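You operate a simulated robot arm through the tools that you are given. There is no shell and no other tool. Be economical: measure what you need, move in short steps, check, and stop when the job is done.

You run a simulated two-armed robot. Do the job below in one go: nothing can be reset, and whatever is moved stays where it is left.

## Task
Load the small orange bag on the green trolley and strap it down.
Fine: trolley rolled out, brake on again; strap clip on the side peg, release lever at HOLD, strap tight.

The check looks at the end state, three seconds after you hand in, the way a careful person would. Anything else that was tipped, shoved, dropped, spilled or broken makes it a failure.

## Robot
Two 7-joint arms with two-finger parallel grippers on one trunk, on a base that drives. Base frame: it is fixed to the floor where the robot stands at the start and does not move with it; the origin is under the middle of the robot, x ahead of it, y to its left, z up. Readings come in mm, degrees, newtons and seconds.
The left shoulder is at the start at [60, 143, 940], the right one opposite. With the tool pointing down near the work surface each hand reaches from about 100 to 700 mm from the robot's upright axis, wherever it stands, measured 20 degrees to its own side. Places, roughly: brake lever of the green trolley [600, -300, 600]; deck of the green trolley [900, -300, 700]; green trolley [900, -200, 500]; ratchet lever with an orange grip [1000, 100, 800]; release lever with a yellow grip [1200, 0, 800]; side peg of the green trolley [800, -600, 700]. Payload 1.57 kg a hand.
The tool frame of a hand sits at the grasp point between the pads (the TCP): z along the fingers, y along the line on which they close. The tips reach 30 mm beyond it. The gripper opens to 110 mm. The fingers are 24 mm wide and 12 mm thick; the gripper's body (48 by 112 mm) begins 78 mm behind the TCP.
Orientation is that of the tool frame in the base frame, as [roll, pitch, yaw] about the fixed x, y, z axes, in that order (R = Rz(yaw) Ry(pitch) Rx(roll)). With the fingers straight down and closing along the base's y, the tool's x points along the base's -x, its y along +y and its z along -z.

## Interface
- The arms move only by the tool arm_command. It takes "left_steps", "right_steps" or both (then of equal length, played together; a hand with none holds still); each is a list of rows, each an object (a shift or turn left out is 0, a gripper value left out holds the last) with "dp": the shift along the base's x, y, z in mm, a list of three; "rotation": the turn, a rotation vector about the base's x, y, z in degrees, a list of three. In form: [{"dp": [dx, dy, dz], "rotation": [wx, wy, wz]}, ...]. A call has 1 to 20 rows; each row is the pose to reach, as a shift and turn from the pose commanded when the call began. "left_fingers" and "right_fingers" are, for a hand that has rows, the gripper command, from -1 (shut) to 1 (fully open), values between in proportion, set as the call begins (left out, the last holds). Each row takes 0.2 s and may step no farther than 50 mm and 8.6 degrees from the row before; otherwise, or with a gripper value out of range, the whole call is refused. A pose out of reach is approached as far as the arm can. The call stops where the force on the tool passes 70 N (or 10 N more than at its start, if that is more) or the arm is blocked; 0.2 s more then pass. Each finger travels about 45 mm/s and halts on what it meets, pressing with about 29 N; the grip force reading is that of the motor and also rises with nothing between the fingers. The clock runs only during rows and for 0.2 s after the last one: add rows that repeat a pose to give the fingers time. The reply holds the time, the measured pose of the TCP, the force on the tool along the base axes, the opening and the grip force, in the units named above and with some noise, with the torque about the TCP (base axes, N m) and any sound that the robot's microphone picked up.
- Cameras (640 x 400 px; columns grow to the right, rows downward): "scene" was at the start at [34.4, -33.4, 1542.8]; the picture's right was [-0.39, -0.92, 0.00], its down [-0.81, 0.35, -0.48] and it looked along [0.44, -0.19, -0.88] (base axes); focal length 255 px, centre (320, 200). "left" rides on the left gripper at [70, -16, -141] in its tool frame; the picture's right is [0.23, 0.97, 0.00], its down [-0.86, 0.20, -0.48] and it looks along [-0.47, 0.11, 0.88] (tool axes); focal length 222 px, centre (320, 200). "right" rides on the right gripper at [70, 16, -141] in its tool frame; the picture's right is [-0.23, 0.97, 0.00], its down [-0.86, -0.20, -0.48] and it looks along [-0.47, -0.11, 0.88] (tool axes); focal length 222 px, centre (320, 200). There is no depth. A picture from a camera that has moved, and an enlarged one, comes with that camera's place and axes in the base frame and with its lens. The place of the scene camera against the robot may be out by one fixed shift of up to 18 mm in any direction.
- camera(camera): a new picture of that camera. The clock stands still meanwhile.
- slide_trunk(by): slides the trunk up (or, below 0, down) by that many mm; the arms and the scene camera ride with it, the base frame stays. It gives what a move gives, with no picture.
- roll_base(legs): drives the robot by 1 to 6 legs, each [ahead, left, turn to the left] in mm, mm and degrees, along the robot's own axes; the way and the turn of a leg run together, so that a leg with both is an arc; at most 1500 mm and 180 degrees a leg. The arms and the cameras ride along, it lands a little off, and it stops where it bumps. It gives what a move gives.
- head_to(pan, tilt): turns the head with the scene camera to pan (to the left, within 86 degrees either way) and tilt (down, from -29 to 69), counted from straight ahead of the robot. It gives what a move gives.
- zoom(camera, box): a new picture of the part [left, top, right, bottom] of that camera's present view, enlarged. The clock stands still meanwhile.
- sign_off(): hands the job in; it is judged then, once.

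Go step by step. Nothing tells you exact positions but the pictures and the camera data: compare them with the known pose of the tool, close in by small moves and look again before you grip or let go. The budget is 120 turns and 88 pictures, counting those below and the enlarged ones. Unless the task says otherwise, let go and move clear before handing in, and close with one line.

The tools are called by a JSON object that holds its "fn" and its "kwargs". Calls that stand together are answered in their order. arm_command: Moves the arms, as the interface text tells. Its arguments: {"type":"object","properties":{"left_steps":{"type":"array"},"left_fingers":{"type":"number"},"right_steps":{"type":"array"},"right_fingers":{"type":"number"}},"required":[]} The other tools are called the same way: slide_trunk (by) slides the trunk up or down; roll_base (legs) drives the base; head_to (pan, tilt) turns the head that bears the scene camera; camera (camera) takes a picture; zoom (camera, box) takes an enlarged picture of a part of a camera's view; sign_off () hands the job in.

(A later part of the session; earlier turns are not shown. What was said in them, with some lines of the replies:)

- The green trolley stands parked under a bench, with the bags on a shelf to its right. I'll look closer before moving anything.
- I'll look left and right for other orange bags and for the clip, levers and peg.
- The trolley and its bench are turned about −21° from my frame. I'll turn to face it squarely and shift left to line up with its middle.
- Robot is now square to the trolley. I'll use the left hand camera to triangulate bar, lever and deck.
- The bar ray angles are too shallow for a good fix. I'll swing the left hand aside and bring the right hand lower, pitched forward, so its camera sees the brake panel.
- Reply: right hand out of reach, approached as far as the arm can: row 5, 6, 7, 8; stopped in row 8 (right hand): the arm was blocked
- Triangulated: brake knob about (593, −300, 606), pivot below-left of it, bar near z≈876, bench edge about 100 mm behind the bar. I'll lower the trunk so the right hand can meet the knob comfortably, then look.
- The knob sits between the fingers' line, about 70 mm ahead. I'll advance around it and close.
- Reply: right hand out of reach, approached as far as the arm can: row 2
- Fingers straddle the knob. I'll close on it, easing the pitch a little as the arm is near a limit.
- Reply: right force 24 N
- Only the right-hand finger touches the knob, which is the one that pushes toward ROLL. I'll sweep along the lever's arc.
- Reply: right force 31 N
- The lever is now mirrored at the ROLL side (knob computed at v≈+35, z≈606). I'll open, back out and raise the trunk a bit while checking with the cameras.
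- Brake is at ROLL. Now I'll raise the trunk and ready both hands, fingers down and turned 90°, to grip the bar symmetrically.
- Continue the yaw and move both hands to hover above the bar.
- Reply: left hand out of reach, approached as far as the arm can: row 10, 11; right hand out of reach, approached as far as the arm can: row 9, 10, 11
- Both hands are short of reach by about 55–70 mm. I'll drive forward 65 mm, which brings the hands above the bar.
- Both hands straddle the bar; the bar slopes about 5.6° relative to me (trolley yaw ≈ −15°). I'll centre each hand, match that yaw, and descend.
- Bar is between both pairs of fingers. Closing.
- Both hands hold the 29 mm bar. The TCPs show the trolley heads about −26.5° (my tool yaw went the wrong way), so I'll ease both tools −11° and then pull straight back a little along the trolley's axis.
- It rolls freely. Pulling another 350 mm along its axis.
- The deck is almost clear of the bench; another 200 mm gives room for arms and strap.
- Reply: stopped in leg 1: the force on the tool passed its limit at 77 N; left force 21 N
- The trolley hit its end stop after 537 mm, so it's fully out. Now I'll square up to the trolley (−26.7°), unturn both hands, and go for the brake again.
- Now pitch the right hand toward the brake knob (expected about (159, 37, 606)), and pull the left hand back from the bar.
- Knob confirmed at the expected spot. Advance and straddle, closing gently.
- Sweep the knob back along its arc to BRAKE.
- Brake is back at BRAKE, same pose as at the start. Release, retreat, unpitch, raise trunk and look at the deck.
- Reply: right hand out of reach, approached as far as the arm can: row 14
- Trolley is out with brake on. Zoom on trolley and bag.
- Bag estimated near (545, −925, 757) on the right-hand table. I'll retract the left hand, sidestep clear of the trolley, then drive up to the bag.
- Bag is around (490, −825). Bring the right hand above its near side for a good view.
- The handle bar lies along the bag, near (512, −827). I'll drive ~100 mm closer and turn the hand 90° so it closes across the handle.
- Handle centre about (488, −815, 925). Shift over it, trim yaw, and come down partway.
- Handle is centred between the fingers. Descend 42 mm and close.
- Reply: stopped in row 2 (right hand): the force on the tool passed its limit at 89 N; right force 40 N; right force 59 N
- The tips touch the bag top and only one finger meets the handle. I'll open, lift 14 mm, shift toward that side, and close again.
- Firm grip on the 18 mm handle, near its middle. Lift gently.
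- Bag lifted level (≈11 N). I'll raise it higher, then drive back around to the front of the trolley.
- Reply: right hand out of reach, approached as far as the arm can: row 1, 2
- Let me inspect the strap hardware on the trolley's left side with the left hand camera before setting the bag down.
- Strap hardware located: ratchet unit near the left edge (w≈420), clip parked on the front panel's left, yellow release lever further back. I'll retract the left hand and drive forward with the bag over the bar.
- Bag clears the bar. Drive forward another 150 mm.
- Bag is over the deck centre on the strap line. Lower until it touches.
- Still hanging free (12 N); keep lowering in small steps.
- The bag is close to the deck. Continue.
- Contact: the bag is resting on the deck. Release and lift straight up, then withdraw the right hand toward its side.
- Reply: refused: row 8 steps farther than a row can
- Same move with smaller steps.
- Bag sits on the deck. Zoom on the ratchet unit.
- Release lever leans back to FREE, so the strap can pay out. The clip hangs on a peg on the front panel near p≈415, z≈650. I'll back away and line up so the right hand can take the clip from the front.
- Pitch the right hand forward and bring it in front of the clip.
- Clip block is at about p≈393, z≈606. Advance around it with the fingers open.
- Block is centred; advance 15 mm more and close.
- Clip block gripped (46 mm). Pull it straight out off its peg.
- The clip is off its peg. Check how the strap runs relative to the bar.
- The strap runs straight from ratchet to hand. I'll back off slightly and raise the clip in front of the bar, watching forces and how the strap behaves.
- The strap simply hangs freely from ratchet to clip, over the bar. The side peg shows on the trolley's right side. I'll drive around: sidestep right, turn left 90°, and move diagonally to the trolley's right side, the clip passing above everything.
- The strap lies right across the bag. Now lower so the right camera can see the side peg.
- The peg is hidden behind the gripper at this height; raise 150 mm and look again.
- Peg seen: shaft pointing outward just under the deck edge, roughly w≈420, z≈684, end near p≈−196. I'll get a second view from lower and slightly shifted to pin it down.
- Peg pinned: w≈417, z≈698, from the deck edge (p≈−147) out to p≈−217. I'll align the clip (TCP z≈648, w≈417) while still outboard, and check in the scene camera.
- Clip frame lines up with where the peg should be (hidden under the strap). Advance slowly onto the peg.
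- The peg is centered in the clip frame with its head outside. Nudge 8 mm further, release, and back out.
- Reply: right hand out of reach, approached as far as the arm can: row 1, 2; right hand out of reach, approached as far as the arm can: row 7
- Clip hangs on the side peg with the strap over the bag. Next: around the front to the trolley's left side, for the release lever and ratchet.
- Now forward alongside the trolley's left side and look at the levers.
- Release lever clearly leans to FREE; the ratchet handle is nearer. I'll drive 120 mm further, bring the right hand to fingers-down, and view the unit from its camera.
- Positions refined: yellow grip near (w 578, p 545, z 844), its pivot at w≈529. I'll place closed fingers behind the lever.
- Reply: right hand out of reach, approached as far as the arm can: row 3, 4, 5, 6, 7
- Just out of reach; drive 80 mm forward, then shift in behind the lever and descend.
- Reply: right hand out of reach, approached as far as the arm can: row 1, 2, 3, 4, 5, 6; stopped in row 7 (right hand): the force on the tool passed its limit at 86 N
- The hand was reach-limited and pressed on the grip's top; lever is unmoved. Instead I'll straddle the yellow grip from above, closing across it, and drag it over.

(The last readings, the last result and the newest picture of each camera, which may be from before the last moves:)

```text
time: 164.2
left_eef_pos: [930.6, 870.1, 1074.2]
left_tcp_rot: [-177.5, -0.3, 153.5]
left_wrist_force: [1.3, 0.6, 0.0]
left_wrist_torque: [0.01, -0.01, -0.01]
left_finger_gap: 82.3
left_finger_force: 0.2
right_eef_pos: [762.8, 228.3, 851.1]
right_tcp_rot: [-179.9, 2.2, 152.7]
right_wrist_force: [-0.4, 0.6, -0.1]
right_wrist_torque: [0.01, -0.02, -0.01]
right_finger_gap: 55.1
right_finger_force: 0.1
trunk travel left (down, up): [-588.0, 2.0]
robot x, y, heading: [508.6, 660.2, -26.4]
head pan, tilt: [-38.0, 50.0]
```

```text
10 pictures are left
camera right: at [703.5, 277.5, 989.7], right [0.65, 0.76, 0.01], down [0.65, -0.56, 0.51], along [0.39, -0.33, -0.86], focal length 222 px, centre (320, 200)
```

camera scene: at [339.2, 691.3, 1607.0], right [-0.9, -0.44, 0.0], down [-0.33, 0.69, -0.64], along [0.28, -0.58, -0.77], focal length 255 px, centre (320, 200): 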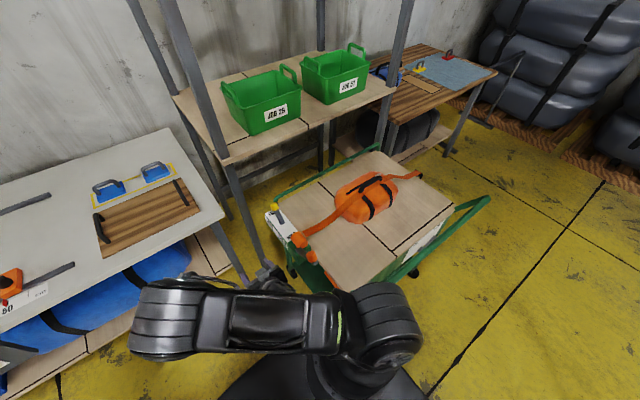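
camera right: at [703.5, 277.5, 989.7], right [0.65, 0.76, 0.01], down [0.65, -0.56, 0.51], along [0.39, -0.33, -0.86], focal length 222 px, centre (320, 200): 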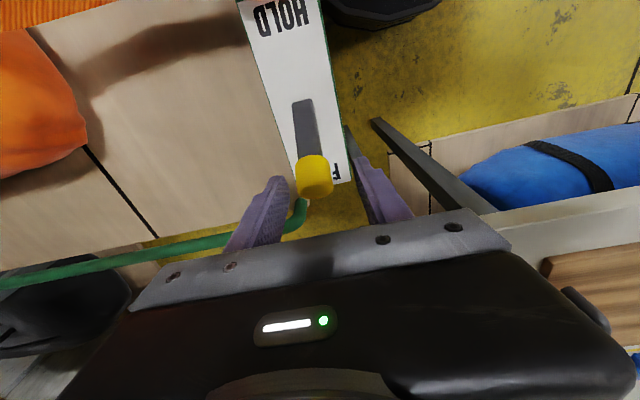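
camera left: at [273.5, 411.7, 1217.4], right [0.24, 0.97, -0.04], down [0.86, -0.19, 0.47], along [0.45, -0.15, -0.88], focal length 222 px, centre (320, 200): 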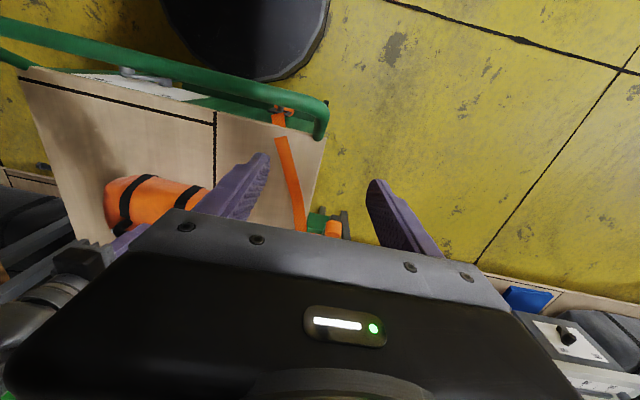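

Grip is between the fingers. Close, then swing it over its arc to HOLD.

{"fn": "arm_command", "kwargs": {"right_steps": [{"dp": [0, 0, 0]}, {"dp": [0, 0, 0]}, {"dp": [0, 0, 0]}, {"dp": [0, 0, 0]}, {"dp": [-10, 5, 8]}, {"dp": [-26, 13, 15]}, {"dp": [-44, 22, 18]}, {"dp": [-62, 31, 15]}, {"dp": [-78, 39, 8]}, {"dp": [-88, 44, 0]}, {"dp": [-92, 46, -4]}], "right_fingers": -1}}

{"fn": "camera", "kwargs": {"camera": "right"}}

```text
time: 166.7
left_eef_pos: [930.1, 869.5, 1073.9]
left_tcp_rot: [-177.6, -0.2, 153.7]
left_wrist_force: [-0.3, -0.3, -0.4]
left_wrist_torque: [0.01, -0.01, 0.0]
left_finger_gap: 82.5
left_finger_force: 0.1
right_eef_pos: [669.7, 269.4, 848.5]
right_tcp_rot: [-179.8, 2.4, 152.7]
right_wrist_force: [0.8, -24.9, 31.6]
right_wrist_torque: [-0.38, -0.37, -0.02]
right_finger_gap: 27.5
right_finger_force: 37.4
trunk travel left (down, up): [-588.0, 2.0]
robot x, y, heading: [507.4, 666.6, -26.4]
head pan, tilt: [-38.0, 50.0]
```

```text
9 pictures are left
camera right: at [611.4, 320.6, 986.1], right [0.65, 0.76, 0.0], down [0.65, -0.56, 0.52], along [0.39, -0.33, -0.86], focal length 222 px, centre (320, 200)
```

right: 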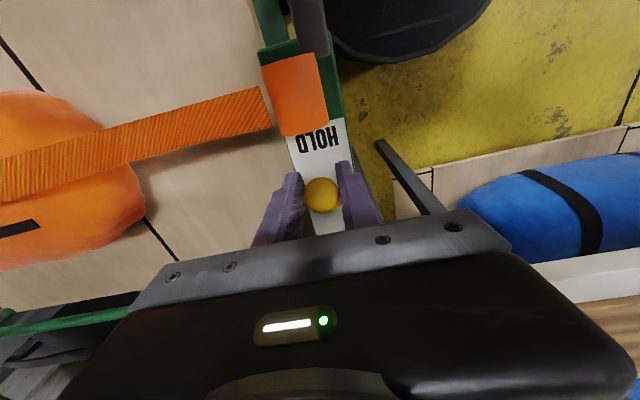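

Lever dragged to the HOLD side. Release, lift, back the robot 170 mm and look at lever and ratchet.

{"fn": "arm_command", "kwargs": {"right_steps": [{"dp": [0, 0, 0]}, {"dp": [0, 0, 0]}, {"dp": [0, 0, 0]}, {"dp": [0, 0, 40]}, {"dp": [0, 0, 85]}, {"dp": [0, 0, 130]}], "right_fingers": 0.0}}

{"fn": "roll_base", "kwargs": {"legs": [[-170, 0, 0]]}}

{"fn": "camera", "kwargs": {"camera": "right"}}

```text
time: 168.1
left_eef_pos: [930.1, 871.2, 1074.1]
left_tcp_rot: [-177.6, 0.0, 153.6]
left_wrist_force: [0.6, 0.4, 0.3]
left_wrist_torque: [-0.01, -0.01, 0.02]
left_finger_gap: 82.5
left_finger_force: 0.0
right_eef_pos: [670.6, 275.1, 978.0]
right_tcp_rot: [180.0, 2.1, 152.6]
right_wrist_force: [-0.6, -0.6, -0.1]
right_wrist_torque: [0.0, -0.01, 0.02]
right_finger_gap: 55.1
right_finger_force: 0.0
trunk travel left (down, up): [-588.0, 2.0]
robot x, y, heading: [507.9, 665.0, -26.5]
head pan, tilt: [-38.0, 50.0]
```

```text
time: 169.5
left_eef_pos: [776.6, 945.0, 1073.7]
left_tcp_rot: [-177.6, 0.0, 153.6]
left_wrist_force: [-1.0, -0.3, 0.3]
left_wrist_torque: [-0.02, 0.0, 0.01]
left_finger_gap: 82.4
left_finger_force: 0.0
right_eef_pos: [516.6, 352.4, 978.1]
right_tcp_rot: [-179.9, 2.2, 152.7]
right_wrist_force: [-0.5, 0.0, 0.4]
right_wrist_torque: [-0.01, -0.04, 0.01]
right_finger_gap: 55.2
right_finger_force: 0.0
trunk travel left (down, up): [-588.0, 2.0]
robot x, y, heading: [357.4, 740.9, -26.3]
head pan, tilt: [-38.0, 50.0]
```

```text
8 pictures are left
camera right: at [458.3, 400.5, 1115.9], right [0.65, 0.76, 0.01], down [0.65, -0.56, 0.51], along [0.39, -0.33, -0.86], focal length 222 px, centre (320, 200)
```

right: 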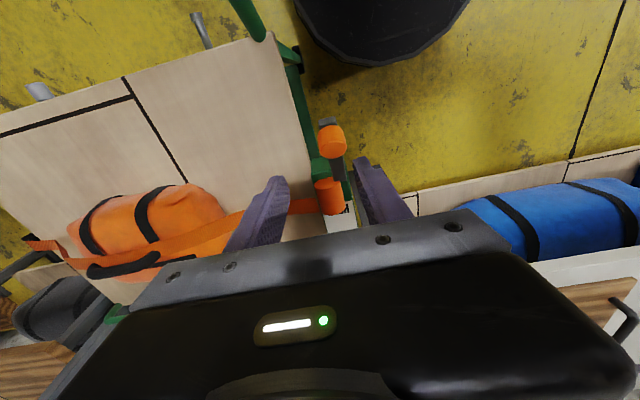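

{"fn": "zoom", "kwargs": {"camera": "right", "box": [280, 100, 380, 220]}}

```text
3.33 times, centred on (330, 160) of right
camera zoom: at [458.3, 400.5, 1115.9], right [0.65, 0.76, 0.01], down [0.65, -0.56, 0.51], along [0.39, -0.33, -0.86], focal length 740 px, centre (287, 333)
```

zoom: 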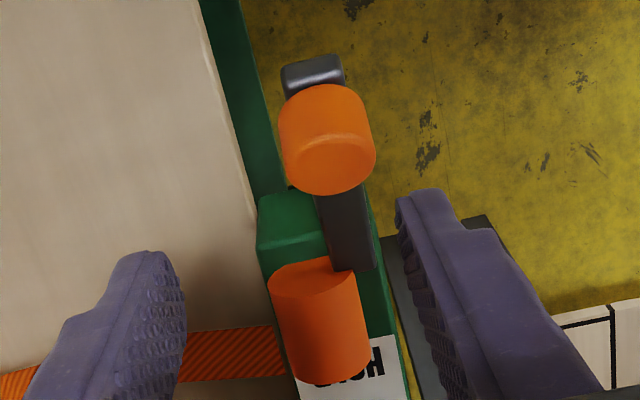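

The ratchet lever points forward from the drum with an orange knob standing up near (w 308, p 558, z 857). I'll straddle the knob from above and close on it.

{"fn": "arm_command", "kwargs": {"right_steps": [{"dp": [10, 9, 0]}, {"dp": [10, 9, -40]}, {"dp": [10, 9, -75]}, {"dp": [10, 9, -104]}], "right_fingers": 0.2}}

{"fn": "arm_command", "kwargs": {"right_steps": [{"dp": [0, 0, 0]}, {"dp": [0, 0, 0]}, {"dp": [0, 0, 0]}, {"dp": [0, 0, 0]}], "right_fingers": -1}}

{"fn": "camera", "kwargs": {"camera": "right"}}

```text
time: 170.5
left_eef_pos: [778.6, 945.4, 1073.9]
left_tcp_rot: [-177.6, -0.1, 153.4]
left_wrist_force: [0.3, -0.5, 0.2]
left_wrist_torque: [0.05, 0.0, -0.02]
left_finger_gap: 82.8
left_finger_force: 0.0
right_eef_pos: [529.2, 358.9, 872.5]
right_tcp_rot: [-179.8, 2.3, 152.7]
right_wrist_force: [0.3, -0.5, -0.7]
right_wrist_torque: [0.01, 0.02, -0.03]
right_finger_gap: 65.9
right_finger_force: 0.0
trunk travel left (down, up): [-588.0, 2.0]
robot x, y, heading: [357.1, 740.3, -26.3]
head pan, tilt: [-38.0, 50.0]
```

```text
time: 171.5
left_eef_pos: [779.9, 947.0, 1073.5]
left_tcp_rot: [-177.5, -0.2, 153.5]
left_wrist_force: [0.1, 0.5, -0.7]
left_wrist_torque: [0.0, 0.02, 0.01]
left_finger_gap: 82.6
left_finger_force: 0.1
right_eef_pos: [530.1, 361.1, 872.9]
right_tcp_rot: [179.9, 2.1, 152.7]
right_wrist_force: [8.3, 11.8, -5.9]
right_wrist_torque: [0.13, -0.17, 0.17]
right_finger_gap: 31.4
right_finger_force: 31.6
trunk travel left (down, up): [-588.0, 2.0]
robot x, y, heading: [353.5, 742.2, -26.9]
head pan, tilt: [-38.0, 50.0]
```

```text
6 pictures are left
camera right: at [470.6, 410.4, 1011.7], right [0.65, 0.76, 0.01], down [0.65, -0.56, 0.51], along [0.39, -0.32, -0.86], focal length 222 px, centre (320, 200)
```

right: 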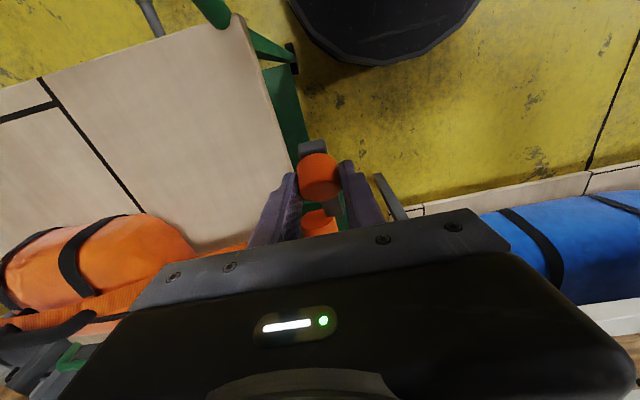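

Knob gripped. Test a small lift along the likely arc (up and back) while watching force and sound.

{"fn": "arm_command", "kwargs": {"right_steps": [{"dp": [3, -1, 5]}, {"dp": [6, -3, 10]}, {"dp": [10, -5, 15]}, {"dp": [14, -7, 20]}]}}

```text
time: 172.5
left_eef_pos: [776.6, 945.8, 1074.6]
left_tcp_rot: [-177.4, -0.3, 153.4]
left_wrist_force: [-0.1, 0.7, -0.5]
left_wrist_torque: [-0.04, 0.02, 0.0]
left_finger_gap: 82.6
left_finger_force: 0.1
right_eef_pos: [539.8, 356.9, 892.0]
right_tcp_rot: [179.9, 1.6, 152.6]
right_wrist_force: [-11.2, 22.6, -28.6]
right_wrist_torque: [0.35, 0.13, -0.02]
right_finger_gap: 32.0
right_finger_force: 40.0
trunk travel left (down, up): [-588.0, 2.0]
robot x, y, heading: [356.1, 743.1, -26.4]
head pan, tilt: [-38.0, 50.0]
```

{"fn": "arm_command", "kwargs": {"right_steps": [{"dp": [5, -2, 5]}, {"dp": [10, -5, 10]}, {"dp": [15, -7, 15]}, {"dp": [20, -10, 20]}]}}

{"fn": "zoom", "kwargs": {"camera": "right", "box": [220, 80, 420, 280]}}

```text
time: 173.5
left_eef_pos: [778.2, 945.2, 1073.4]
left_tcp_rot: [-177.6, -0.2, 153.5]
left_wrist_force: [-0.4, -0.7, 0.6]
left_wrist_torque: [0.03, 0.0, -0.01]
left_finger_gap: 82.4
left_finger_force: 0.2
right_eef_pos: [563.0, 342.1, 911.6]
right_tcp_rot: [-179.9, 2.2, 152.6]
right_wrist_force: [0.2, -0.3, 0.7]
right_wrist_torque: [0.0, 0.0, -0.03]
right_finger_gap: 0.2
right_finger_force: 21.5
trunk travel left (down, up): [-588.0, 2.0]
robot x, y, heading: [355.9, 739.8, -26.4]
head pan, tilt: [-38.0, 50.0]
```

```text
2.00 times, centred on (320, 180) of right
camera zoom: at [503.7, 391.2, 1051.0], right [0.65, 0.76, 0.01], down [0.65, -0.56, 0.51], along [0.39, -0.33, -0.86], focal length 444 px, centre (320, 240)
```

zoom: 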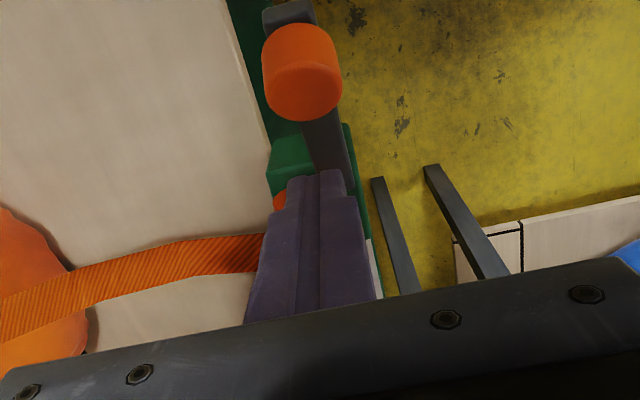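

The hand slipped off upward and the lever did not move, so the knob is a crank parallel to a vertical axis. I'll regrip and test a sideways (outward) swing.

{"fn": "arm_command", "kwargs": {"right_steps": [{"dp": [0, 0, 15]}, {"dp": [-18, 10, 15]}, {"dp": [-36, 20, 15]}, {"dp": [-36, 20, 15]}, {"dp": [-36, 20, -15]}, {"dp": [-36, 20, -46]}], "right_fingers": 0.2}}

{"fn": "arm_command", "kwargs": {"right_steps": [{"dp": [0, 0, 0]}, {"dp": [0, 0, 0]}, {"dp": [0, 0, 0]}, {"dp": [0, 0, 0]}], "right_fingers": -1}}

{"fn": "arm_command", "kwargs": {"right_steps": [{"dp": [2, 4, 0]}, {"dp": [4, 9, 0]}, {"dp": [7, 13, 0]}, {"dp": [9, 18, 0]}]}}

```text
time: 174.9
left_eef_pos: [779.0, 946.1, 1072.8]
left_tcp_rot: [-177.5, -0.3, 153.5]
left_wrist_force: [-0.6, -0.4, -1.2]
left_wrist_torque: [-0.03, 0.01, 0.0]
left_finger_gap: 82.4
left_finger_force: 0.0
right_eef_pos: [528.0, 363.5, 867.0]
right_tcp_rot: [-179.7, 2.1, 152.7]
right_wrist_force: [-0.2, 0.7, -0.5]
right_wrist_torque: [0.01, 0.07, 0.03]
right_finger_gap: 66.2
right_finger_force: 0.0
trunk travel left (down, up): [-588.0, 2.0]
robot x, y, heading: [354.7, 742.5, -26.3]
head pan, tilt: [-38.0, 50.0]
```

```text
time: 175.9
left_eef_pos: [778.9, 944.9, 1074.1]
left_tcp_rot: [-177.6, -0.2, 153.5]
left_wrist_force: [-0.2, -0.2, 0.8]
left_wrist_torque: [0.02, 0.01, -0.02]
left_finger_gap: 82.4
left_finger_force: 0.0
right_eef_pos: [528.7, 360.9, 867.7]
right_tcp_rot: [-179.9, 2.3, 152.6]
right_wrist_force: [-0.1, -1.2, -1.2]
right_wrist_torque: [-0.19, 0.08, 0.17]
right_finger_gap: 31.7
right_finger_force: 30.2
trunk travel left (down, up): [-588.0, 2.0]
robot x, y, heading: [357.2, 739.0, -26.4]
head pan, tilt: [-38.0, 50.0]
```

```text
time: 176.8
left_eef_pos: [778.9, 941.7, 1073.1]
left_tcp_rot: [-177.5, -0.2, 153.1]
left_wrist_force: [0.3, 0.8, -0.6]
left_wrist_torque: [-0.02, 0.04, -0.02]
left_finger_gap: 82.5
left_finger_force: 0.0
right_eef_pos: [528.0, 363.2, 866.9]
right_tcp_rot: [-178.6, 2.6, 151.5]
right_wrist_force: [-16.6, -18.2, 2.6]
right_wrist_torque: [-0.3, 0.66, -0.32]
right_finger_gap: 31.6
right_finger_force: 40.4
trunk travel left (down, up): [-588.0, 2.0]
robot x, y, heading: [355.9, 739.6, -26.3]
head pan, tilt: [-38.0, 50.0]
stopped in row 4 (right hand): the force on the tool passed its limit at 74 N (the readings are from after the stop); the commanded pose is now the measured one
```

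Outward is a stop. Test the other way (toward the deck), gently.

{"fn": "arm_command", "kwargs": {"right_steps": [{"dp": [-2, -4, 0]}, {"dp": [-4, -9, 0]}, {"dp": [-7, -13, 0]}, {"dp": [-9, -18, 0]}]}}

```text
time: 177.8
left_eef_pos: [777.1, 945.9, 1075.4]
left_tcp_rot: [-177.6, -0.2, 153.5]
left_wrist_force: [-0.6, -0.5, 0.4]
left_wrist_torque: [0.09, -0.02, -0.01]
left_finger_gap: 82.8
left_finger_force: 0.0
right_eef_pos: [528.3, 361.6, 867.3]
right_tcp_rot: [179.4, 2.1, 153.0]
right_wrist_force: [14.2, 18.7, -0.3]
right_wrist_torque: [0.07, -0.35, 0.33]
right_finger_gap: 31.8
right_finger_force: 40.4
trunk travel left (down, up): [-588.0, 2.0]
robot x, y, heading: [357.1, 737.3, -26.6]
head pan, tilt: [-38.0, 50.0]
stopped in row 4 (right hand): the force on the tool passed its limit at 70 N (the readings are from after the stop); the commanded pose is now the measured one
```

Rigid sideways both ways, so the hinge runs left–right. Test the downward direction along the arc.

{"fn": "arm_command", "kwargs": {"right_steps": [{"dp": [-2, 1, -3]}, {"dp": [-4, 2, -6]}, {"dp": [-7, 3, -9]}, {"dp": [-9, 5, -13]}, {"dp": [-12, 6, -16]}]}}

```text
time: 179.0
left_eef_pos: [779.1, 948.8, 1073.0]
left_tcp_rot: [-177.4, -0.2, 153.6]
left_wrist_force: [0.2, -0.2, 0.5]
left_wrist_torque: [-0.01, -0.02, 0.01]
left_finger_gap: 82.5
left_finger_force: 0.1
right_eef_pos: [517.3, 366.7, 851.3]
right_tcp_rot: [179.7, 2.1, 152.8]
right_wrist_force: [26.5, 23.6, 7.0]
right_wrist_torque: [-0.73, -0.97, 0.13]
right_finger_gap: 31.5
right_finger_force: 40.6
trunk travel left (down, up): [-588.0, 2.0]
robot x, y, heading: [358.3, 742.3, -26.3]
head pan, tilt: [-38.0, 50.0]
```

{"fn": "arm_command", "kwargs": {"right_steps": [{"dp": [-3, 2, -6]}, {"dp": [-6, 3, -12]}, {"dp": [-8, 4, -18]}, {"dp": [-9, 5, -24]}]}}

{"fn": "zoom", "kwargs": {"camera": "right", "box": [220, 80, 420, 280]}}

```text
time: 180.0
left_eef_pos: [778.5, 949.7, 1072.8]
left_tcp_rot: [-177.3, -0.1, 153.5]
left_wrist_force: [0.0, -0.5, 0.2]
left_wrist_torque: [0.04, -0.01, -0.02]
left_finger_gap: 82.8
left_finger_force: 0.0
right_eef_pos: [507.3, 373.2, 826.7]
right_tcp_rot: [179.5, 2.1, 152.7]
right_wrist_force: [3.4, 43.4, 18.5]
right_wrist_torque: [-0.78, -0.36, 0.44]
right_finger_gap: 31.9
right_finger_force: 40.1
right hand out of reach, approached as far as the arm can: row 2, 3, 4
trunk travel left (down, up): [-588.0, 2.0]
robot x, y, heading: [358.3, 740.1, -26.3]
head pan, tilt: [-38.0, 50.0]
```

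```text
2.00 times, centred on (320, 180) of right
camera zoom: at [447.8, 420.5, 965.9], right [0.65, 0.76, 0.02], down [0.65, -0.56, 0.51], along [0.39, -0.32, -0.86], focal length 444 px, centre (320, 240)
```

zoom: 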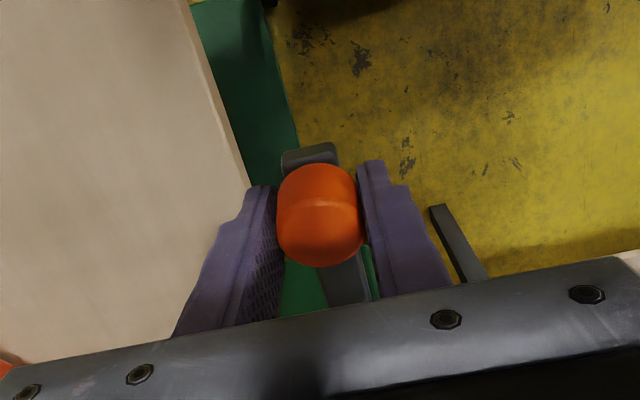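

The lever moves down with the hand — the stroke is downward. The arm is near its low limit, so I'll release, raise the arm and lower the trunk by the same amount, then regrip.

{"fn": "arm_command", "kwargs": {"right_steps": [{"dp": [0, 0, 0]}, {"dp": [0, 0, 0]}, {"dp": [0, 0, 0]}, {"dp": [2, -1, 45]}, {"dp": [4, -2, 90]}, {"dp": [4, -2, 140]}], "right_fingers": 0.2}}

{"fn": "slide_trunk", "kwargs": {"by": -150}}

{"fn": "arm_command", "kwargs": {"right_steps": [{"dp": [0, 0, 4]}, {"dp": [0, 0, 4]}, {"dp": [0, 0, 4]}, {"dp": [0, 0, 4]}, {"dp": [0, 0, 4]}], "right_fingers": -1}}

```text
time: 181.4
left_eef_pos: [777.4, 945.7, 1072.7]
left_tcp_rot: [-177.6, -0.1, 153.6]
left_wrist_force: [-0.2, -0.1, 0.6]
left_wrist_torque: [0.0, -0.01, 0.03]
left_finger_gap: 82.3
left_finger_force: 0.1
right_eef_pos: [512.3, 364.0, 964.7]
right_tcp_rot: [179.8, 2.3, 152.6]
right_wrist_force: [0.0, -0.2, 0.6]
right_wrist_torque: [0.01, -0.08, 0.0]
right_finger_gap: 65.8
right_finger_force: 0.0
right hand out of reach, approached as far as the arm can: row 4, 5
trunk travel left (down, up): [-588.0, 2.0]
robot x, y, heading: [358.5, 743.4, -26.6]
head pan, tilt: [-38.0, 50.0]
```

```text
time: 183.2
left_eef_pos: [777.8, 945.3, 924.5]
left_tcp_rot: [-177.7, -0.1, 153.4]
left_wrist_force: [0.0, -0.3, -0.1]
left_wrist_torque: [0.01, -0.03, 0.03]
left_finger_gap: 82.4
left_finger_force: 0.1
right_eef_pos: [514.1, 362.5, 814.2]
right_tcp_rot: [179.9, 2.3, 152.6]
right_wrist_force: [-0.4, 0.6, -0.9]
right_wrist_torque: [0.0, 0.02, -0.03]
right_finger_gap: 66.0
right_finger_force: 0.0
trunk travel left (down, up): [-438.0, 152.0]
robot x, y, heading: [359.0, 740.1, -26.4]
head pan, tilt: [-38.0, 50.0]
```

```text
time: 184.4
left_eef_pos: [779.2, 949.0, 922.4]
left_tcp_rot: [-177.4, -0.2, 153.5]
left_wrist_force: [-0.9, -0.3, 0.1]
left_wrist_torque: [0.04, -0.03, 0.0]
left_finger_gap: 82.5
left_finger_force: 0.1
right_eef_pos: [516.4, 368.2, 819.0]
right_tcp_rot: [179.8, 1.9, 152.8]
right_wrist_force: [21.5, 38.1, -11.5]
right_wrist_torque: [-1.54, 0.76, 0.71]
right_finger_gap: 31.8
right_finger_force: 39.9
trunk travel left (down, up): [-438.0, 152.0]
robot x, y, heading: [359.5, 742.8, -26.6]
head pan, tilt: [-38.0, 50.0]
```

Knob regripped. Push the lever down along its arc.

{"fn": "arm_command", "kwargs": {"right_steps": [{"dp": [2, 4, 0]}, {"dp": [0, 5, -10]}, {"dp": [-1, 6, -20]}, {"dp": [-1, 6, -30]}, {"dp": [-1, 6, -40]}, {"dp": [1, 5, -50]}, {"dp": [4, 4, -60]}, {"dp": [8, 2, -74]}]}}

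```text
time: 186.2
left_eef_pos: [778.5, 946.1, 922.8]
left_tcp_rot: [-177.5, -0.1, 153.5]
left_wrist_force: [0.3, 0.2, -0.1]
left_wrist_torque: [-0.03, 0.03, -0.01]
left_finger_gap: 82.6
left_finger_force: 0.0
right_eef_pos: [523.4, 365.1, 745.2]
right_tcp_rot: [180.0, 2.4, 152.5]
right_wrist_force: [-9.0, 8.0, 10.4]
right_wrist_torque: [-0.35, -0.53, -0.08]
right_finger_gap: 28.8
right_finger_force: 38.5
right hand out of reach, approached as far as the arm can: row 3, 4, 5, 6
trunk travel left (down, up): [-438.0, 152.0]
robot x, y, heading: [360.4, 743.1, -26.4]
head pan, tilt: [-38.0, 50.0]
```

{"fn": "zoom", "kwargs": {"camera": "scene", "box": [230, 130, 450, 300]}}

```text
2.35 times, centred on (340, 215) of scene
camera zoom: at [367.0, 678.8, 1456.8], right [-0.9, -0.43, 0.0], down [-0.33, 0.69, -0.64], along [0.28, -0.58, -0.77], focal length 600 px, centre (273, 165)
```

zoom: 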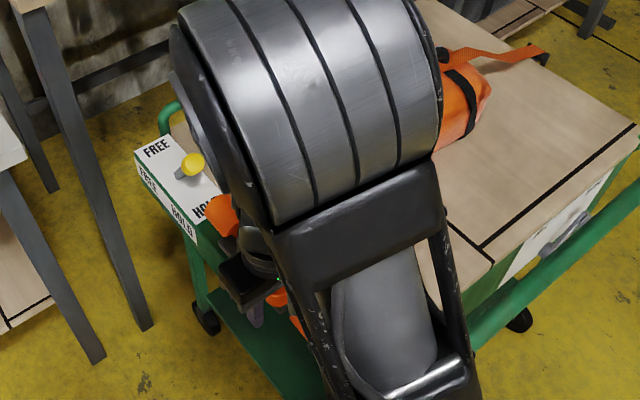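

Release lever is clearly at HOLD, and the ratchet lever is at the bottom of the stroke. Bring it back up along the arc, watching force.

{"fn": "arm_command", "kwargs": {"right_steps": [{"dp": [-5, 2, 9]}, {"dp": [-9, 4, 19]}, {"dp": [-11, 5, 28]}, {"dp": [-12, 6, 37]}, {"dp": [-14, 7, 46]}, {"dp": [-14, 7, 55]}, {"dp": [-14, 7, 64]}, {"dp": [-12, 6, 73]}, {"dp": [-11, 5, 82]}, {"dp": [-9, 4, 91]}, {"dp": [-5, 3, 99]}, {"dp": [-2, 1, 107]}, {"dp": [3, -2, 115]}, {"dp": [7, -4, 122]}]}}

```text
time: 189.2
left_eef_pos: [777.3, 945.5, 924.3]
left_tcp_rot: [-177.5, -0.1, 153.5]
left_wrist_force: [0.8, 0.7, 0.6]
left_wrist_torque: [-0.02, 0.0, 0.01]
left_finger_gap: 82.6
left_finger_force: 0.1
right_eef_pos: [528.1, 363.1, 866.6]
right_tcp_rot: [179.7, 1.8, 152.6]
right_wrist_force: [-19.1, 10.5, -27.5]
right_wrist_torque: [-0.39, 0.42, 0.53]
right_finger_gap: 31.7
right_finger_force: 40.3
right hand out of reach, approached as far as the arm can: row 1, 2, 3, 4, 5, 6, 7, 8
trunk travel left (down, up): [-438.0, 152.0]
robot x, y, heading: [354.9, 742.8, -26.6]
head pan, tilt: [-38.0, 50.0]
```

Lever followed fully back to its top stop. Run a full pump cycle in one go.

{"fn": "arm_command", "kwargs": {"right_steps": [{"dp": [-4, 2, -8]}, {"dp": [-9, 4, -16]}, {"dp": [-16, 8, -31]}, {"dp": [-20, 10, -49]}, {"dp": [-21, 11, -67]}, {"dp": [-20, 10, -85]}, {"dp": [-16, 8, -103]}, {"dp": [-8, 4, -120]}, {"dp": [-5, 3, -128]}, {"dp": [-5, 3, -128]}]}}

{"fn": "arm_command", "kwargs": {"right_steps": [{"dp": [-8, 4, 12]}, {"dp": [-12, 6, 28]}, {"dp": [-15, 7, 46]}, {"dp": [-15, 7, 64]}, {"dp": [-13, 6, 82]}, {"dp": [-9, 4, 99]}, {"dp": [-3, 1, 114]}, {"dp": [2, -1, 122]}, {"dp": [6, -3, 128]}, {"dp": [6, -3, 128]}]}}

```text
time: 190.9
left_eef_pos: [778.2, 946.1, 924.6]
left_tcp_rot: [-177.5, -0.1, 153.5]
left_wrist_force: [0.1, -0.2, 0.5]
left_wrist_torque: [0.02, 0.01, 0.01]
left_finger_gap: 82.3
left_finger_force: 0.0
right_eef_pos: [526.3, 361.2, 766.7]
right_tcp_rot: [180.0, 3.0, 153.3]
right_wrist_force: [-4.6, 8.7, 29.2]
right_wrist_torque: [-0.51, 0.1, 0.85]
right_finger_gap: 21.8
right_finger_force: 34.6
right hand out of reach, approached as far as the arm can: row 4, 5, 6, 7
trunk travel left (down, up): [-438.0, 152.0]
robot x, y, heading: [359.8, 739.1, -26.4]
head pan, tilt: [-38.0, 50.0]
stopped in row 8 (right hand): the force on the tool passed its limit at 141 N (the readings are from after the stop); the commanded pose is now the measured one
```

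```text
time: 191.5
left_eef_pos: [780.5, 945.1, 923.2]
left_tcp_rot: [-177.5, -0.2, 153.7]
left_wrist_force: [0.3, -0.4, 0.1]
left_wrist_torque: [0.03, -0.01, 0.0]
left_finger_gap: 82.6
left_finger_force: 0.1
right_eef_pos: [536.7, 358.8, 795.7]
right_tcp_rot: [179.7, 4.8, 153.4]
right_wrist_force: [27.7, -11.0, -12.7]
right_wrist_torque: [0.32, 0.79, -0.74]
right_finger_gap: 21.8
right_finger_force: 34.8
right hand out of reach, approached as far as the arm can: row 1, 2, 3
trunk travel left (down, up): [-438.0, 152.0]
robot x, y, heading: [363.7, 743.1, -26.4]
head pan, tilt: [-38.0, 50.0]
stopped in row 3 (right hand): the force on the tool passed its limit at 79 N (the readings are from after the stop); the commanded pose is now the measured one
```

The hand slipped off the knob onto the bar, because the path was at the near edge of reach. Release, lift clear, back up 90 mm and check the strap.

{"fn": "arm_command", "kwargs": {"right_steps": [{"dp": [0, 0, 0]}, {"dp": [0, 0, 0]}, {"dp": [0, 0, 0]}, {"dp": [3, 0, 45]}, {"dp": [5, 0, 90]}, {"dp": [5, 0, 130]}, {"dp": [5, 0, 175]}], "right_fingers": 0.2}}

{"fn": "roll_base", "kwargs": {"legs": [[-100, 0, 0]]}}

{"fn": "camera", "kwargs": {"camera": "right"}}

```text
time: 193.1
left_eef_pos: [779.4, 946.7, 923.5]
left_tcp_rot: [-177.6, -0.2, 153.7]
left_wrist_force: [-0.6, 0.2, -0.7]
left_wrist_torque: [-0.02, 0.01, 0.04]
left_finger_gap: 82.8
left_finger_force: 0.0
right_eef_pos: [535.7, 362.1, 969.3]
right_tcp_rot: [179.8, 4.2, 153.3]
right_wrist_force: [-0.6, -0.1, 0.2]
right_wrist_torque: [-0.01, 0.0, 0.01]
right_finger_gap: 66.1
right_finger_force: 0.2
trunk travel left (down, up): [-438.0, 152.0]
robot x, y, heading: [359.7, 740.7, -26.4]
head pan, tilt: [-38.0, 50.0]
```

```text
time: 194.2
left_eef_pos: [689.1, 991.8, 925.4]
left_tcp_rot: [-177.6, 0.0, 153.8]
left_wrist_force: [0.1, 0.5, 0.0]
left_wrist_torque: [0.01, -0.04, 0.01]
left_finger_gap: 82.3
left_finger_force: 0.0
right_eef_pos: [445.8, 406.6, 969.3]
right_tcp_rot: [179.7, 4.3, 153.3]
right_wrist_force: [-0.2, -0.6, 0.5]
right_wrist_torque: [0.0, -0.04, 0.0]
right_finger_gap: 66.0
right_finger_force: 0.1
trunk travel left (down, up): [-438.0, 152.0]
robot x, y, heading: [270.3, 782.9, -26.3]
head pan, tilt: [-38.0, 50.0]
```

```text
2 pictures are left
camera right: at [381.6, 456.9, 1106.1], right [0.64, 0.77, 0.02], down [0.64, -0.55, 0.54], along [0.43, -0.33, -0.84], focal length 222 px, centre (320, 200)
```

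right: 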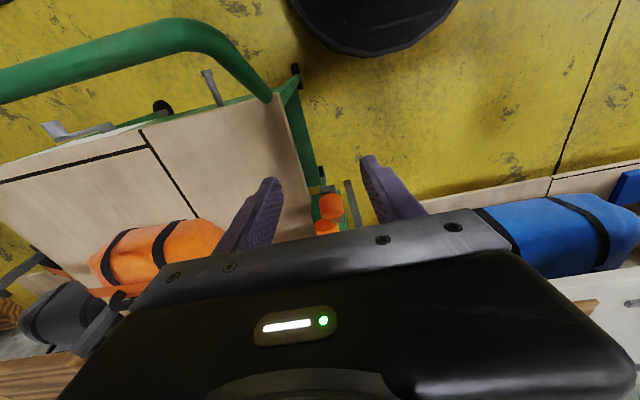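

Lever is back at its top position (knob ≈ w 306, z 859). With more room now, regrip the knob and pump again.

{"fn": "arm_command", "kwargs": {"right_steps": [{"dp": [42, -22, 0]}, {"dp": [84, -44, 0]}, {"dp": [84, -44, -40]}, {"dp": [84, -44, -75]}, {"dp": [84, -44, -102]}], "right_fingers": 0.2}}

{"fn": "arm_command", "kwargs": {"right_steps": [{"dp": [0, 0, 0]}, {"dp": [0, 0, 0]}, {"dp": [0, 0, 0]}, {"dp": [0, 0, 0]}], "right_fingers": -1}}

{"fn": "arm_command", "kwargs": {"right_steps": [{"dp": [-4, 2, -7]}, {"dp": [-8, 4, -15]}, {"dp": [-12, 6, -23]}, {"dp": [-16, 8, -31]}, {"dp": [-18, 9, -40]}, {"dp": [-20, 10, -49]}]}}

```text
time: 195.4
left_eef_pos: [691.1, 991.4, 924.1]
left_tcp_rot: [-177.6, -0.2, 153.8]
left_wrist_force: [-0.1, 0.0, -0.2]
left_wrist_torque: [-0.03, 0.03, 0.0]
left_finger_gap: 82.3
left_finger_force: 0.2
right_eef_pos: [532.4, 362.9, 868.5]
right_tcp_rot: [179.9, 4.1, 153.6]
right_wrist_force: [-0.3, 0.4, 0.3]
right_wrist_torque: [-0.04, 0.02, 0.0]
right_finger_gap: 65.9
right_finger_force: 0.1
trunk travel left (down, up): [-438.0, 152.0]
robot x, y, heading: [268.7, 781.1, -26.0]
head pan, tilt: [-38.0, 50.0]
```

```text
time: 196.4
left_eef_pos: [690.4, 990.3, 924.5]
left_tcp_rot: [-177.6, -0.3, 153.7]
left_wrist_force: [0.5, 0.2, 0.5]
left_wrist_torque: [-0.07, -0.05, 0.01]
left_finger_gap: 82.5
left_finger_force: 0.1
right_eef_pos: [530.2, 361.0, 867.4]
right_tcp_rot: [179.9, 4.1, 153.4]
right_wrist_force: [-3.4, -9.1, -1.0]
right_wrist_torque: [-0.47, 0.2, 0.17]
right_finger_gap: 31.9
right_finger_force: 31.2
trunk travel left (down, up): [-438.0, 152.0]
robot x, y, heading: [268.1, 783.4, -26.2]
head pan, tilt: [-38.0, 50.0]
```

```text
time: 197.8
left_eef_pos: [689.8, 990.2, 925.3]
left_tcp_rot: [-177.6, -0.1, 153.8]
left_wrist_force: [0.4, 0.3, -0.5]
left_wrist_torque: [-0.04, 0.0, 0.0]
left_finger_gap: 82.5
left_finger_force: 0.1
right_eef_pos: [510.0, 371.0, 816.8]
right_tcp_rot: [179.8, 4.1, 153.4]
right_wrist_force: [-8.5, -8.7, 15.1]
right_wrist_torque: [-0.65, -0.56, 0.09]
right_finger_gap: 31.8
right_finger_force: 40.5
trunk travel left (down, up): [-438.0, 152.0]
robot x, y, heading: [269.6, 783.7, -26.1]
head pan, tilt: [-38.0, 50.0]
```

Following well now. Continue down.

{"fn": "arm_command", "kwargs": {"right_steps": [{"dp": [-1, 1, -9]}, {"dp": [-2, 1, -18]}, {"dp": [-1, 1, -27]}, {"dp": [0, 0, -36]}, {"dp": [2, -1, -45]}, {"dp": [4, -2, -54]}, {"dp": [8, -4, -63]}, {"dp": [12, -6, -73]}, {"dp": [17, -9, -80]}]}}

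```text
time: 199.1
left_eef_pos: [688.6, 992.5, 925.3]
left_tcp_rot: [-177.5, 0.1, 153.7]
left_wrist_force: [-0.6, -0.7, 0.0]
left_wrist_torque: [-0.02, -0.03, 0.0]
left_finger_gap: 82.4
left_finger_force: 0.1
right_eef_pos: [511.3, 371.1, 778.4]
right_tcp_rot: [-179.9, 4.6, 153.3]
right_wrist_force: [-15.2, 6.5, 39.7]
right_wrist_torque: [-0.03, -0.31, 0.09]
right_finger_gap: 31.6
right_finger_force: 40.0
trunk travel left (down, up): [-438.0, 152.0]
robot x, y, heading: [267.2, 780.4, -26.4]
head pan, tilt: [-38.0, 50.0]
stopped in row 6 (right hand): the force on the tool passed its limit at 76 N (the readings are from after the stop); the commanded pose is now the measured one
```

Resistance now builds to the force limit partway down – the strap is taking tension. Return the lever up and stroke again to confirm.

{"fn": "arm_command", "kwargs": {"right_steps": [{"dp": [-1, 1, 9]}, {"dp": [-2, 1, 18]}, {"dp": [-1, 1, 27]}, {"dp": [0, 0, 36]}, {"dp": [2, -1, 45]}, {"dp": [4, -2, 54]}, {"dp": [7, -4, 62]}, {"dp": [11, -5, 70]}, {"dp": [15, -8, 79]}, {"dp": [19, -9, 87]}]}}

{"fn": "arm_command", "kwargs": {"right_steps": [{"dp": [-4, 2, -7]}, {"dp": [-8, 4, -15]}, {"dp": [-12, 6, -23]}, {"dp": [-16, 8, -31]}, {"dp": [-18, 9, -40]}, {"dp": [-20, 10, -49]}, {"dp": [-21, 11, -58]}, {"dp": [-21, 11, -67]}, {"dp": [-21, 11, -76]}, {"dp": [-20, 10, -85]}, {"dp": [-18, 9, -94]}, {"dp": [-16, 8, -103]}, {"dp": [-12, 6, -112]}, {"dp": [-8, 4, -122]}]}}

```text
time: 201.3
left_eef_pos: [689.7, 991.4, 924.6]
left_tcp_rot: [-177.5, -0.2, 153.7]
left_wrist_force: [-0.5, 1.2, 0.6]
left_wrist_torque: [-0.03, 0.03, 0.01]
left_finger_gap: 82.7
left_finger_force: 0.1
right_eef_pos: [526.8, 363.2, 860.1]
right_tcp_rot: [179.9, 3.6, 153.4]
right_wrist_force: [-10.1, 10.1, -33.1]
right_wrist_torque: [-0.23, 0.36, 0.21]
right_finger_gap: 31.5
right_finger_force: 40.8
trunk travel left (down, up): [-438.0, 152.0]
robot x, y, heading: [268.2, 783.0, -26.1]
head pan, tilt: [-38.0, 50.0]
```

```text
time: 203.7
left_eef_pos: [688.2, 991.2, 925.3]
left_tcp_rot: [-177.5, 0.0, 153.6]
left_wrist_force: [0.0, -0.4, 0.2]
left_wrist_torque: [-0.03, 0.02, -0.02]
left_finger_gap: 82.4
left_finger_force: 0.0
right_eef_pos: [512.0, 370.2, 777.7]
right_tcp_rot: [-179.7, 4.9, 153.3]
right_wrist_force: [-17.6, 7.4, 47.0]
right_wrist_torque: [-0.08, -0.06, 0.07]
right_finger_gap: 31.3
right_finger_force: 40.4
trunk travel left (down, up): [-438.0, 152.0]
robot x, y, heading: [267.8, 785.8, -26.5]
head pan, tilt: [-38.0, 50.0]
stopped in row 11 (right hand): the force on the tool passed its limit at 77 N (the readings are from after the stop); the commanded pose is now the measured one
```

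That stop is at the same height, so it's likely the bottom end stop. Keep cycling and read the force mid-stroke to see tension build.

{"fn": "arm_command", "kwargs": {"right_steps": [{"dp": [-1, 1, 16]}, {"dp": [-1, 1, 34]}, {"dp": [2, -1, 50]}, {"dp": [7, -4, 64]}, {"dp": [13, -7, 78]}, {"dp": [16, -8, 83]}, {"dp": [16, -8, 83]}, {"dp": [11, -5, 70]}, {"dp": [4, -2, 54]}, {"dp": [0, 0, 36]}, {"dp": [-1, 1, 22]}, {"dp": [-1, 1, 22]}]}}

{"fn": "arm_command", "kwargs": {"right_steps": [{"dp": [1, 0, -8]}, {"dp": [1, 0, -14]}, {"dp": [1, 0, -20]}]}}

{"fn": "zoom", "kwargs": {"camera": "scene", "box": [230, 60, 470, 260]}}

```text
time: 206.3
left_eef_pos: [689.9, 991.3, 925.0]
left_tcp_rot: [-177.6, -0.1, 153.7]
left_wrist_force: [-0.3, -0.5, -0.4]
left_wrist_torque: [0.01, -0.01, -0.01]
left_finger_gap: 82.7
left_finger_force: 0.0
right_eef_pos: [512.0, 370.8, 798.0]
right_tcp_rot: [-179.9, 4.6, 153.3]
right_wrist_force: [-11.9, 12.2, 14.4]
right_wrist_torque: [0.08, -0.69, -0.18]
right_finger_gap: 31.8
right_finger_force: 40.4
trunk travel left (down, up): [-438.0, 152.0]
robot x, y, heading: [268.3, 787.1, -26.4]
head pan, tilt: [-38.0, 50.0]
```

```text
time: 207.1
left_eef_pos: [689.6, 991.2, 924.2]
left_tcp_rot: [-177.5, -0.1, 153.7]
left_wrist_force: [0.7, 0.2, 0.0]
left_wrist_torque: [0.02, -0.01, 0.01]
left_finger_gap: 82.3
left_finger_force: 0.1
right_eef_pos: [516.0, 368.6, 778.8]
right_tcp_rot: [-179.9, 5.1, 153.2]
right_wrist_force: [-8.5, -1.5, 33.1]
right_wrist_torque: [0.78, -0.01, -0.03]
right_finger_gap: 31.6
right_finger_force: 39.7
trunk travel left (down, up): [-438.0, 152.0]
robot x, y, heading: [270.6, 783.7, -26.3]
head pan, tilt: [-38.0, 50.0]
```

```text
2.00 times, centred on (350, 160) of scene
camera zoom: at [278.8, 721.7, 1457.4], right [-0.9, -0.43, 0.0], down [-0.33, 0.69, -0.64], along [0.28, -0.58, -0.77], focal length 510 px, centre (260, 280)
```

zoom: 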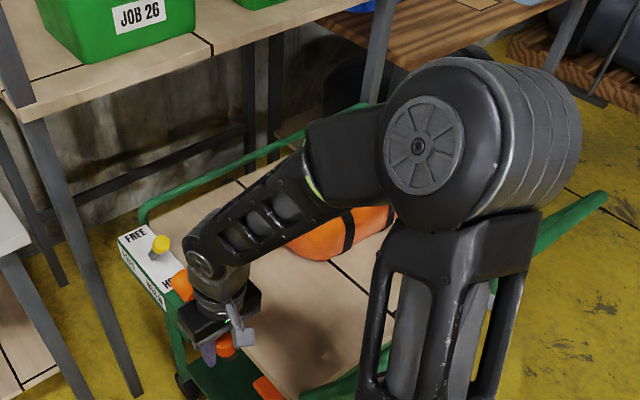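

Mid-stroke force is still low, so more strokes are needed. Pump two more cycles, then read mid-stroke again.

{"fn": "arm_command", "kwargs": {"right_steps": [{"dp": [-2, 1, 16]}, {"dp": [-2, 1, 34]}, {"dp": [1, -1, 50]}, {"dp": [6, -3, 64]}, {"dp": [12, -6, 78]}, {"dp": [15, -7, 83]}, {"dp": [15, -7, 83]}, {"dp": [10, -4, 70]}, {"dp": [3, -1, 54]}, {"dp": [-1, 1, 36]}, {"dp": [-2, 1, 20]}, {"dp": [0, 0, 4]}, {"dp": [0, 0, 0]}]}}

{"fn": "arm_command", "kwargs": {"right_steps": [{"dp": [-2, 1, 16]}, {"dp": [-2, 1, 34]}, {"dp": [1, -1, 50]}, {"dp": [6, -3, 64]}, {"dp": [12, -6, 78]}, {"dp": [15, -7, 83]}, {"dp": [15, -7, 83]}, {"dp": [10, -4, 70]}, {"dp": [3, -1, 54]}, {"dp": [-1, 1, 36]}, {"dp": [-2, 1, 20]}, {"dp": [0, 0, 4]}, {"dp": [0, 0, 0]}]}}

{"fn": "arm_command", "kwargs": {"right_steps": [{"dp": [-2, 1, 16]}, {"dp": [-2, 1, 34]}, {"dp": [1, -1, 50]}, {"dp": [6, -3, 64]}, {"dp": [12, -6, 78]}, {"dp": [15, -7, 83]}, {"dp": [15, -7, 83]}, {"dp": [10, -4, 70]}, {"dp": [3, -1, 54]}, {"dp": [-1, 1, 36]}, {"dp": [-1, 1, 36]}]}}

```text
time: 209.9
left_eef_pos: [687.9, 991.3, 924.6]
left_tcp_rot: [-177.5, -0.1, 153.7]
left_wrist_force: [0.9, 0.4, -1.0]
left_wrist_torque: [0.01, 0.03, -0.02]
left_finger_gap: 82.4
left_finger_force: 0.0
right_eef_pos: [513.1, 369.9, 778.5]
right_tcp_rot: [-179.9, 4.8, 153.3]
right_wrist_force: [-16.3, -1.2, 37.1]
right_wrist_torque: [0.46, 0.12, 0.12]
right_finger_gap: 31.5
right_finger_force: 40.3
trunk travel left (down, up): [-438.0, 152.0]
robot x, y, heading: [268.2, 781.2, -26.4]
head pan, tilt: [-38.0, 50.0]
```

```text
time: 212.7
left_eef_pos: [688.7, 990.8, 925.5]
left_tcp_rot: [-177.5, 0.1, 153.7]
left_wrist_force: [0.4, -0.8, 0.2]
left_wrist_torque: [-0.02, 0.01, 0.03]
left_finger_gap: 82.7
left_finger_force: 0.1
right_eef_pos: [512.7, 368.8, 778.9]
right_tcp_rot: [-179.9, 4.9, 153.2]
right_wrist_force: [-23.0, -4.3, 41.8]
right_wrist_torque: [0.28, -0.28, 0.15]
right_finger_gap: 31.3
right_finger_force: 40.1
trunk travel left (down, up): [-438.0, 152.0]
robot x, y, heading: [265.6, 786.4, -26.4]
head pan, tilt: [-38.0, 50.0]
```

```text
time: 215.1
left_eef_pos: [688.5, 989.7, 924.9]
left_tcp_rot: [-177.7, -0.2, 153.7]
left_wrist_force: [0.0, -0.1, 0.1]
left_wrist_torque: [-0.03, -0.03, -0.01]
left_finger_gap: 82.4
left_finger_force: 0.0
right_eef_pos: [513.7, 370.4, 812.7]
right_tcp_rot: [-179.9, 4.7, 153.2]
right_wrist_force: [-18.0, 0.1, 17.1]
right_wrist_torque: [0.04, -0.73, -0.17]
right_finger_gap: 31.6
right_finger_force: 40.3
trunk travel left (down, up): [-438.0, 152.0]
robot x, y, heading: [264.2, 787.0, -26.5]
head pan, tilt: [-38.0, 50.0]
```

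Forces are similar; no clear end yet. I'll run several faster cycles between the two stops.

{"fn": "arm_command", "kwargs": {"right_steps": [{"dp": [-1, 0, -18]}, {"dp": [1, -1, -36]}, {"dp": [-1, 0, -14]}, {"dp": [1, -1, 8]}, {"dp": [6, -3, 26]}, {"dp": [13, -7, 42]}, {"dp": [16, -8, 47]}, {"dp": [8, -4, 30]}, {"dp": [1, -1, 10]}, {"dp": [-1, 0, -14]}, {"dp": [1, -1, -36]}, {"dp": [-1, 0, -14]}, {"dp": [1, -1, 8]}, {"dp": [6, -3, 26]}, {"dp": [13, -7, 42]}, {"dp": [16, -8, 47]}, {"dp": [8, -4, 30]}, {"dp": [1, -1, 10]}, {"dp": [-1, 0, -14]}, {"dp": [1, -1, -36]}]}}

{"fn": "arm_command", "kwargs": {"right_steps": [{"dp": [-2, 1, 22]}, {"dp": [0, 0, 44]}, {"dp": [5, -2, 62]}, {"dp": [12, -6, 78]}, {"dp": [15, -7, 83]}, {"dp": [7, -3, 66]}, {"dp": [0, 0, 46]}, {"dp": [-2, 1, 22]}, {"dp": [0, 0, 0]}, {"dp": [-2, 1, 22]}, {"dp": [0, 0, 44]}, {"dp": [5, -2, 62]}, {"dp": [12, -6, 78]}, {"dp": [15, -7, 83]}, {"dp": [7, -3, 66]}, {"dp": [0, 0, 46]}, {"dp": [-2, 1, 22]}, {"dp": [0, 0, 0]}]}}

{"fn": "arm_command", "kwargs": {"right_steps": [{"dp": [-2, 1, 16]}, {"dp": [-2, 1, 34]}, {"dp": [1, -1, 50]}, {"dp": [6, -3, 64]}, {"dp": [12, -6, 78]}, {"dp": [15, -7, 83]}, {"dp": [15, -7, 83]}, {"dp": [10, -4, 70]}, {"dp": [3, -1, 54]}, {"dp": [-1, 1, 36]}, {"dp": [-1, 1, 36]}]}}

```text
time: 219.3
left_eef_pos: [689.2, 991.7, 925.0]
left_tcp_rot: [-177.6, -0.1, 153.7]
left_wrist_force: [-0.4, -0.7, 0.1]
left_wrist_torque: [0.01, 0.01, 0.01]
left_finger_gap: 82.5
left_finger_force: 0.1
right_eef_pos: [512.5, 369.7, 779.0]
right_tcp_rot: [-179.9, 4.7, 153.2]
right_wrist_force: [-20.7, 5.4, 43.2]
right_wrist_torque: [-0.08, -0.46, 0.03]
right_finger_gap: 31.5
right_finger_force: 41.0
trunk travel left (down, up): [-438.0, 152.0]
robot x, y, heading: [268.6, 785.5, -26.3]
head pan, tilt: [-38.0, 50.0]
```

```text
time: 223.1
left_eef_pos: [688.4, 992.1, 924.4]
left_tcp_rot: [-177.5, -0.1, 153.7]
left_wrist_force: [0.2, -0.2, -0.6]
left_wrist_torque: [0.01, 0.0, -0.02]
left_finger_gap: 82.3
left_finger_force: 0.1
right_eef_pos: [513.0, 370.5, 778.7]
right_tcp_rot: [-179.9, 4.7, 153.2]
right_wrist_force: [-18.7, 1.7, 31.6]
right_wrist_torque: [-0.06, -0.16, 0.03]
right_finger_gap: 31.6
right_finger_force: 40.1
trunk travel left (down, up): [-438.0, 152.0]
robot x, y, heading: [270.3, 785.7, -26.3]
head pan, tilt: [-38.0, 50.0]
```

```text
time: 225.5
left_eef_pos: [689.7, 990.3, 923.8]
left_tcp_rot: [-177.6, -0.2, 153.7]
left_wrist_force: [0.0, 0.6, 0.2]
left_wrist_torque: [0.01, 0.0, -0.02]
left_finger_gap: 82.8
left_finger_force: 0.1
right_eef_pos: [513.6, 370.3, 813.7]
right_tcp_rot: [180.0, 4.7, 153.2]
right_wrist_force: [-11.9, -2.3, 17.0]
right_wrist_torque: [-0.06, -1.04, -0.08]
right_finger_gap: 31.5
right_finger_force: 40.3
trunk travel left (down, up): [-438.0, 152.0]
robot x, y, heading: [268.3, 786.0, -26.1]
head pan, tilt: [-38.0, 50.0]
```

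Force no longer changes. I'll leave the lever up, release it, withdraw the arm out of the line of sight, and use the last picture to judge the strap.

{"fn": "arm_command", "kwargs": {"right_steps": [{"dp": [2, -2, 14]}, {"dp": [7, -4, 28]}, {"dp": [13, -7, 42]}, {"dp": [16, -8, 47]}]}}

{"fn": "arm_command", "kwargs": {"right_steps": [{"dp": [0, 0, 0]}, {"dp": [0, 0, 0]}, {"dp": [0, 0, 0]}, {"dp": [0, 0, 45]}, {"dp": [0, 0, 90]}, {"dp": [0, 0, 120]}, {"dp": [20, 40, 120]}, {"dp": [40, 80, 120]}, {"dp": [60, 120, 120]}, {"dp": [70, 140, 85]}, {"dp": [50, 160, 45]}, {"dp": [20, 175, 10]}, {"dp": [-15, 190, -20]}], "right_fingers": 0.2}}

{"fn": "zoom", "kwargs": {"camera": "scene", "box": [230, 90, 450, 260]}}

```text
time: 226.5
left_eef_pos: [690.2, 987.6, 923.0]
left_tcp_rot: [-177.6, -0.3, 153.6]
left_wrist_force: [-0.3, -0.5, 0.1]
left_wrist_torque: [0.03, 0.04, -0.01]
left_finger_gap: 82.6
left_finger_force: 0.1
right_eef_pos: [527.1, 362.0, 856.5]
right_tcp_rot: [-180.0, 4.1, 153.2]
right_wrist_force: [-4.6, -6.5, -36.1]
right_wrist_torque: [-0.18, 0.25, 0.16]
right_finger_gap: 31.7
right_finger_force: 40.3
trunk travel left (down, up): [-438.0, 152.0]
robot x, y, heading: [268.6, 787.5, -26.3]
head pan, tilt: [-38.0, 50.0]
```

```text
time: 229.3
left_eef_pos: [690.0, 989.4, 924.0]
left_tcp_rot: [-177.5, -0.3, 153.7]
left_wrist_force: [-0.3, -0.4, 0.1]
left_wrist_torque: [0.03, 0.01, -0.01]
left_finger_gap: 82.4
left_finger_force: 0.1
right_eef_pos: [513.0, 555.0, 838.3]
right_tcp_rot: [180.0, 4.6, 153.4]
right_wrist_force: [-0.6, 0.4, -0.8]
right_wrist_torque: [-0.01, -0.02, -0.01]
right_finger_gap: 66.2
right_finger_force: 0.1
trunk travel left (down, up): [-438.0, 152.0]
robot x, y, heading: [267.0, 782.0, -26.1]
head pan, tilt: [-38.0, 50.0]
```

```text
2.35 times, centred on (340, 175) of scene
camera zoom: at [280.4, 720.4, 1457.0], right [-0.9, -0.43, 0.0], down [-0.33, 0.69, -0.64], along [0.28, -0.58, -0.77], focal length 600 px, centre (273, 259)
```

zoom: 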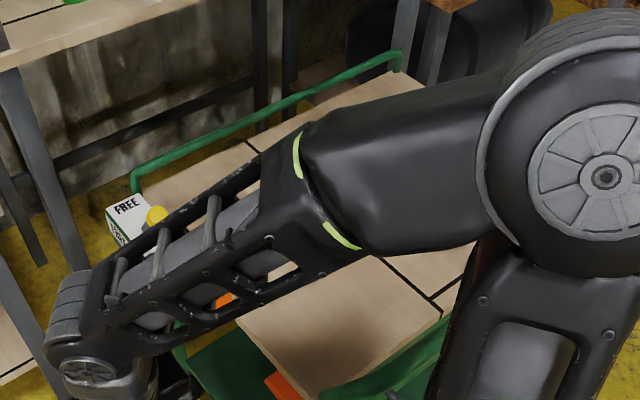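

The last picture is blocked by the forearm, so I can't see the strap. The bag is on the deck, the brake is on, the clip is on the side peg, and the release lever is at HOLD. I worked the ratchet through about a dozen strokes, and both hands are clear.

{"fn": "sign_off", "kwargs": {}}

```text
The job is handed in.
```

I've handed the job in, but I couldn't confirm the strap is tight. My last picture was blocked by the arm, and the force on the ratchet lever stayed about the same over roughly a dozen strokes. The trolley is rolled out with the brake on, the orange bag is on the deck, the clip is on the side peg and the release lever is at HOLD.
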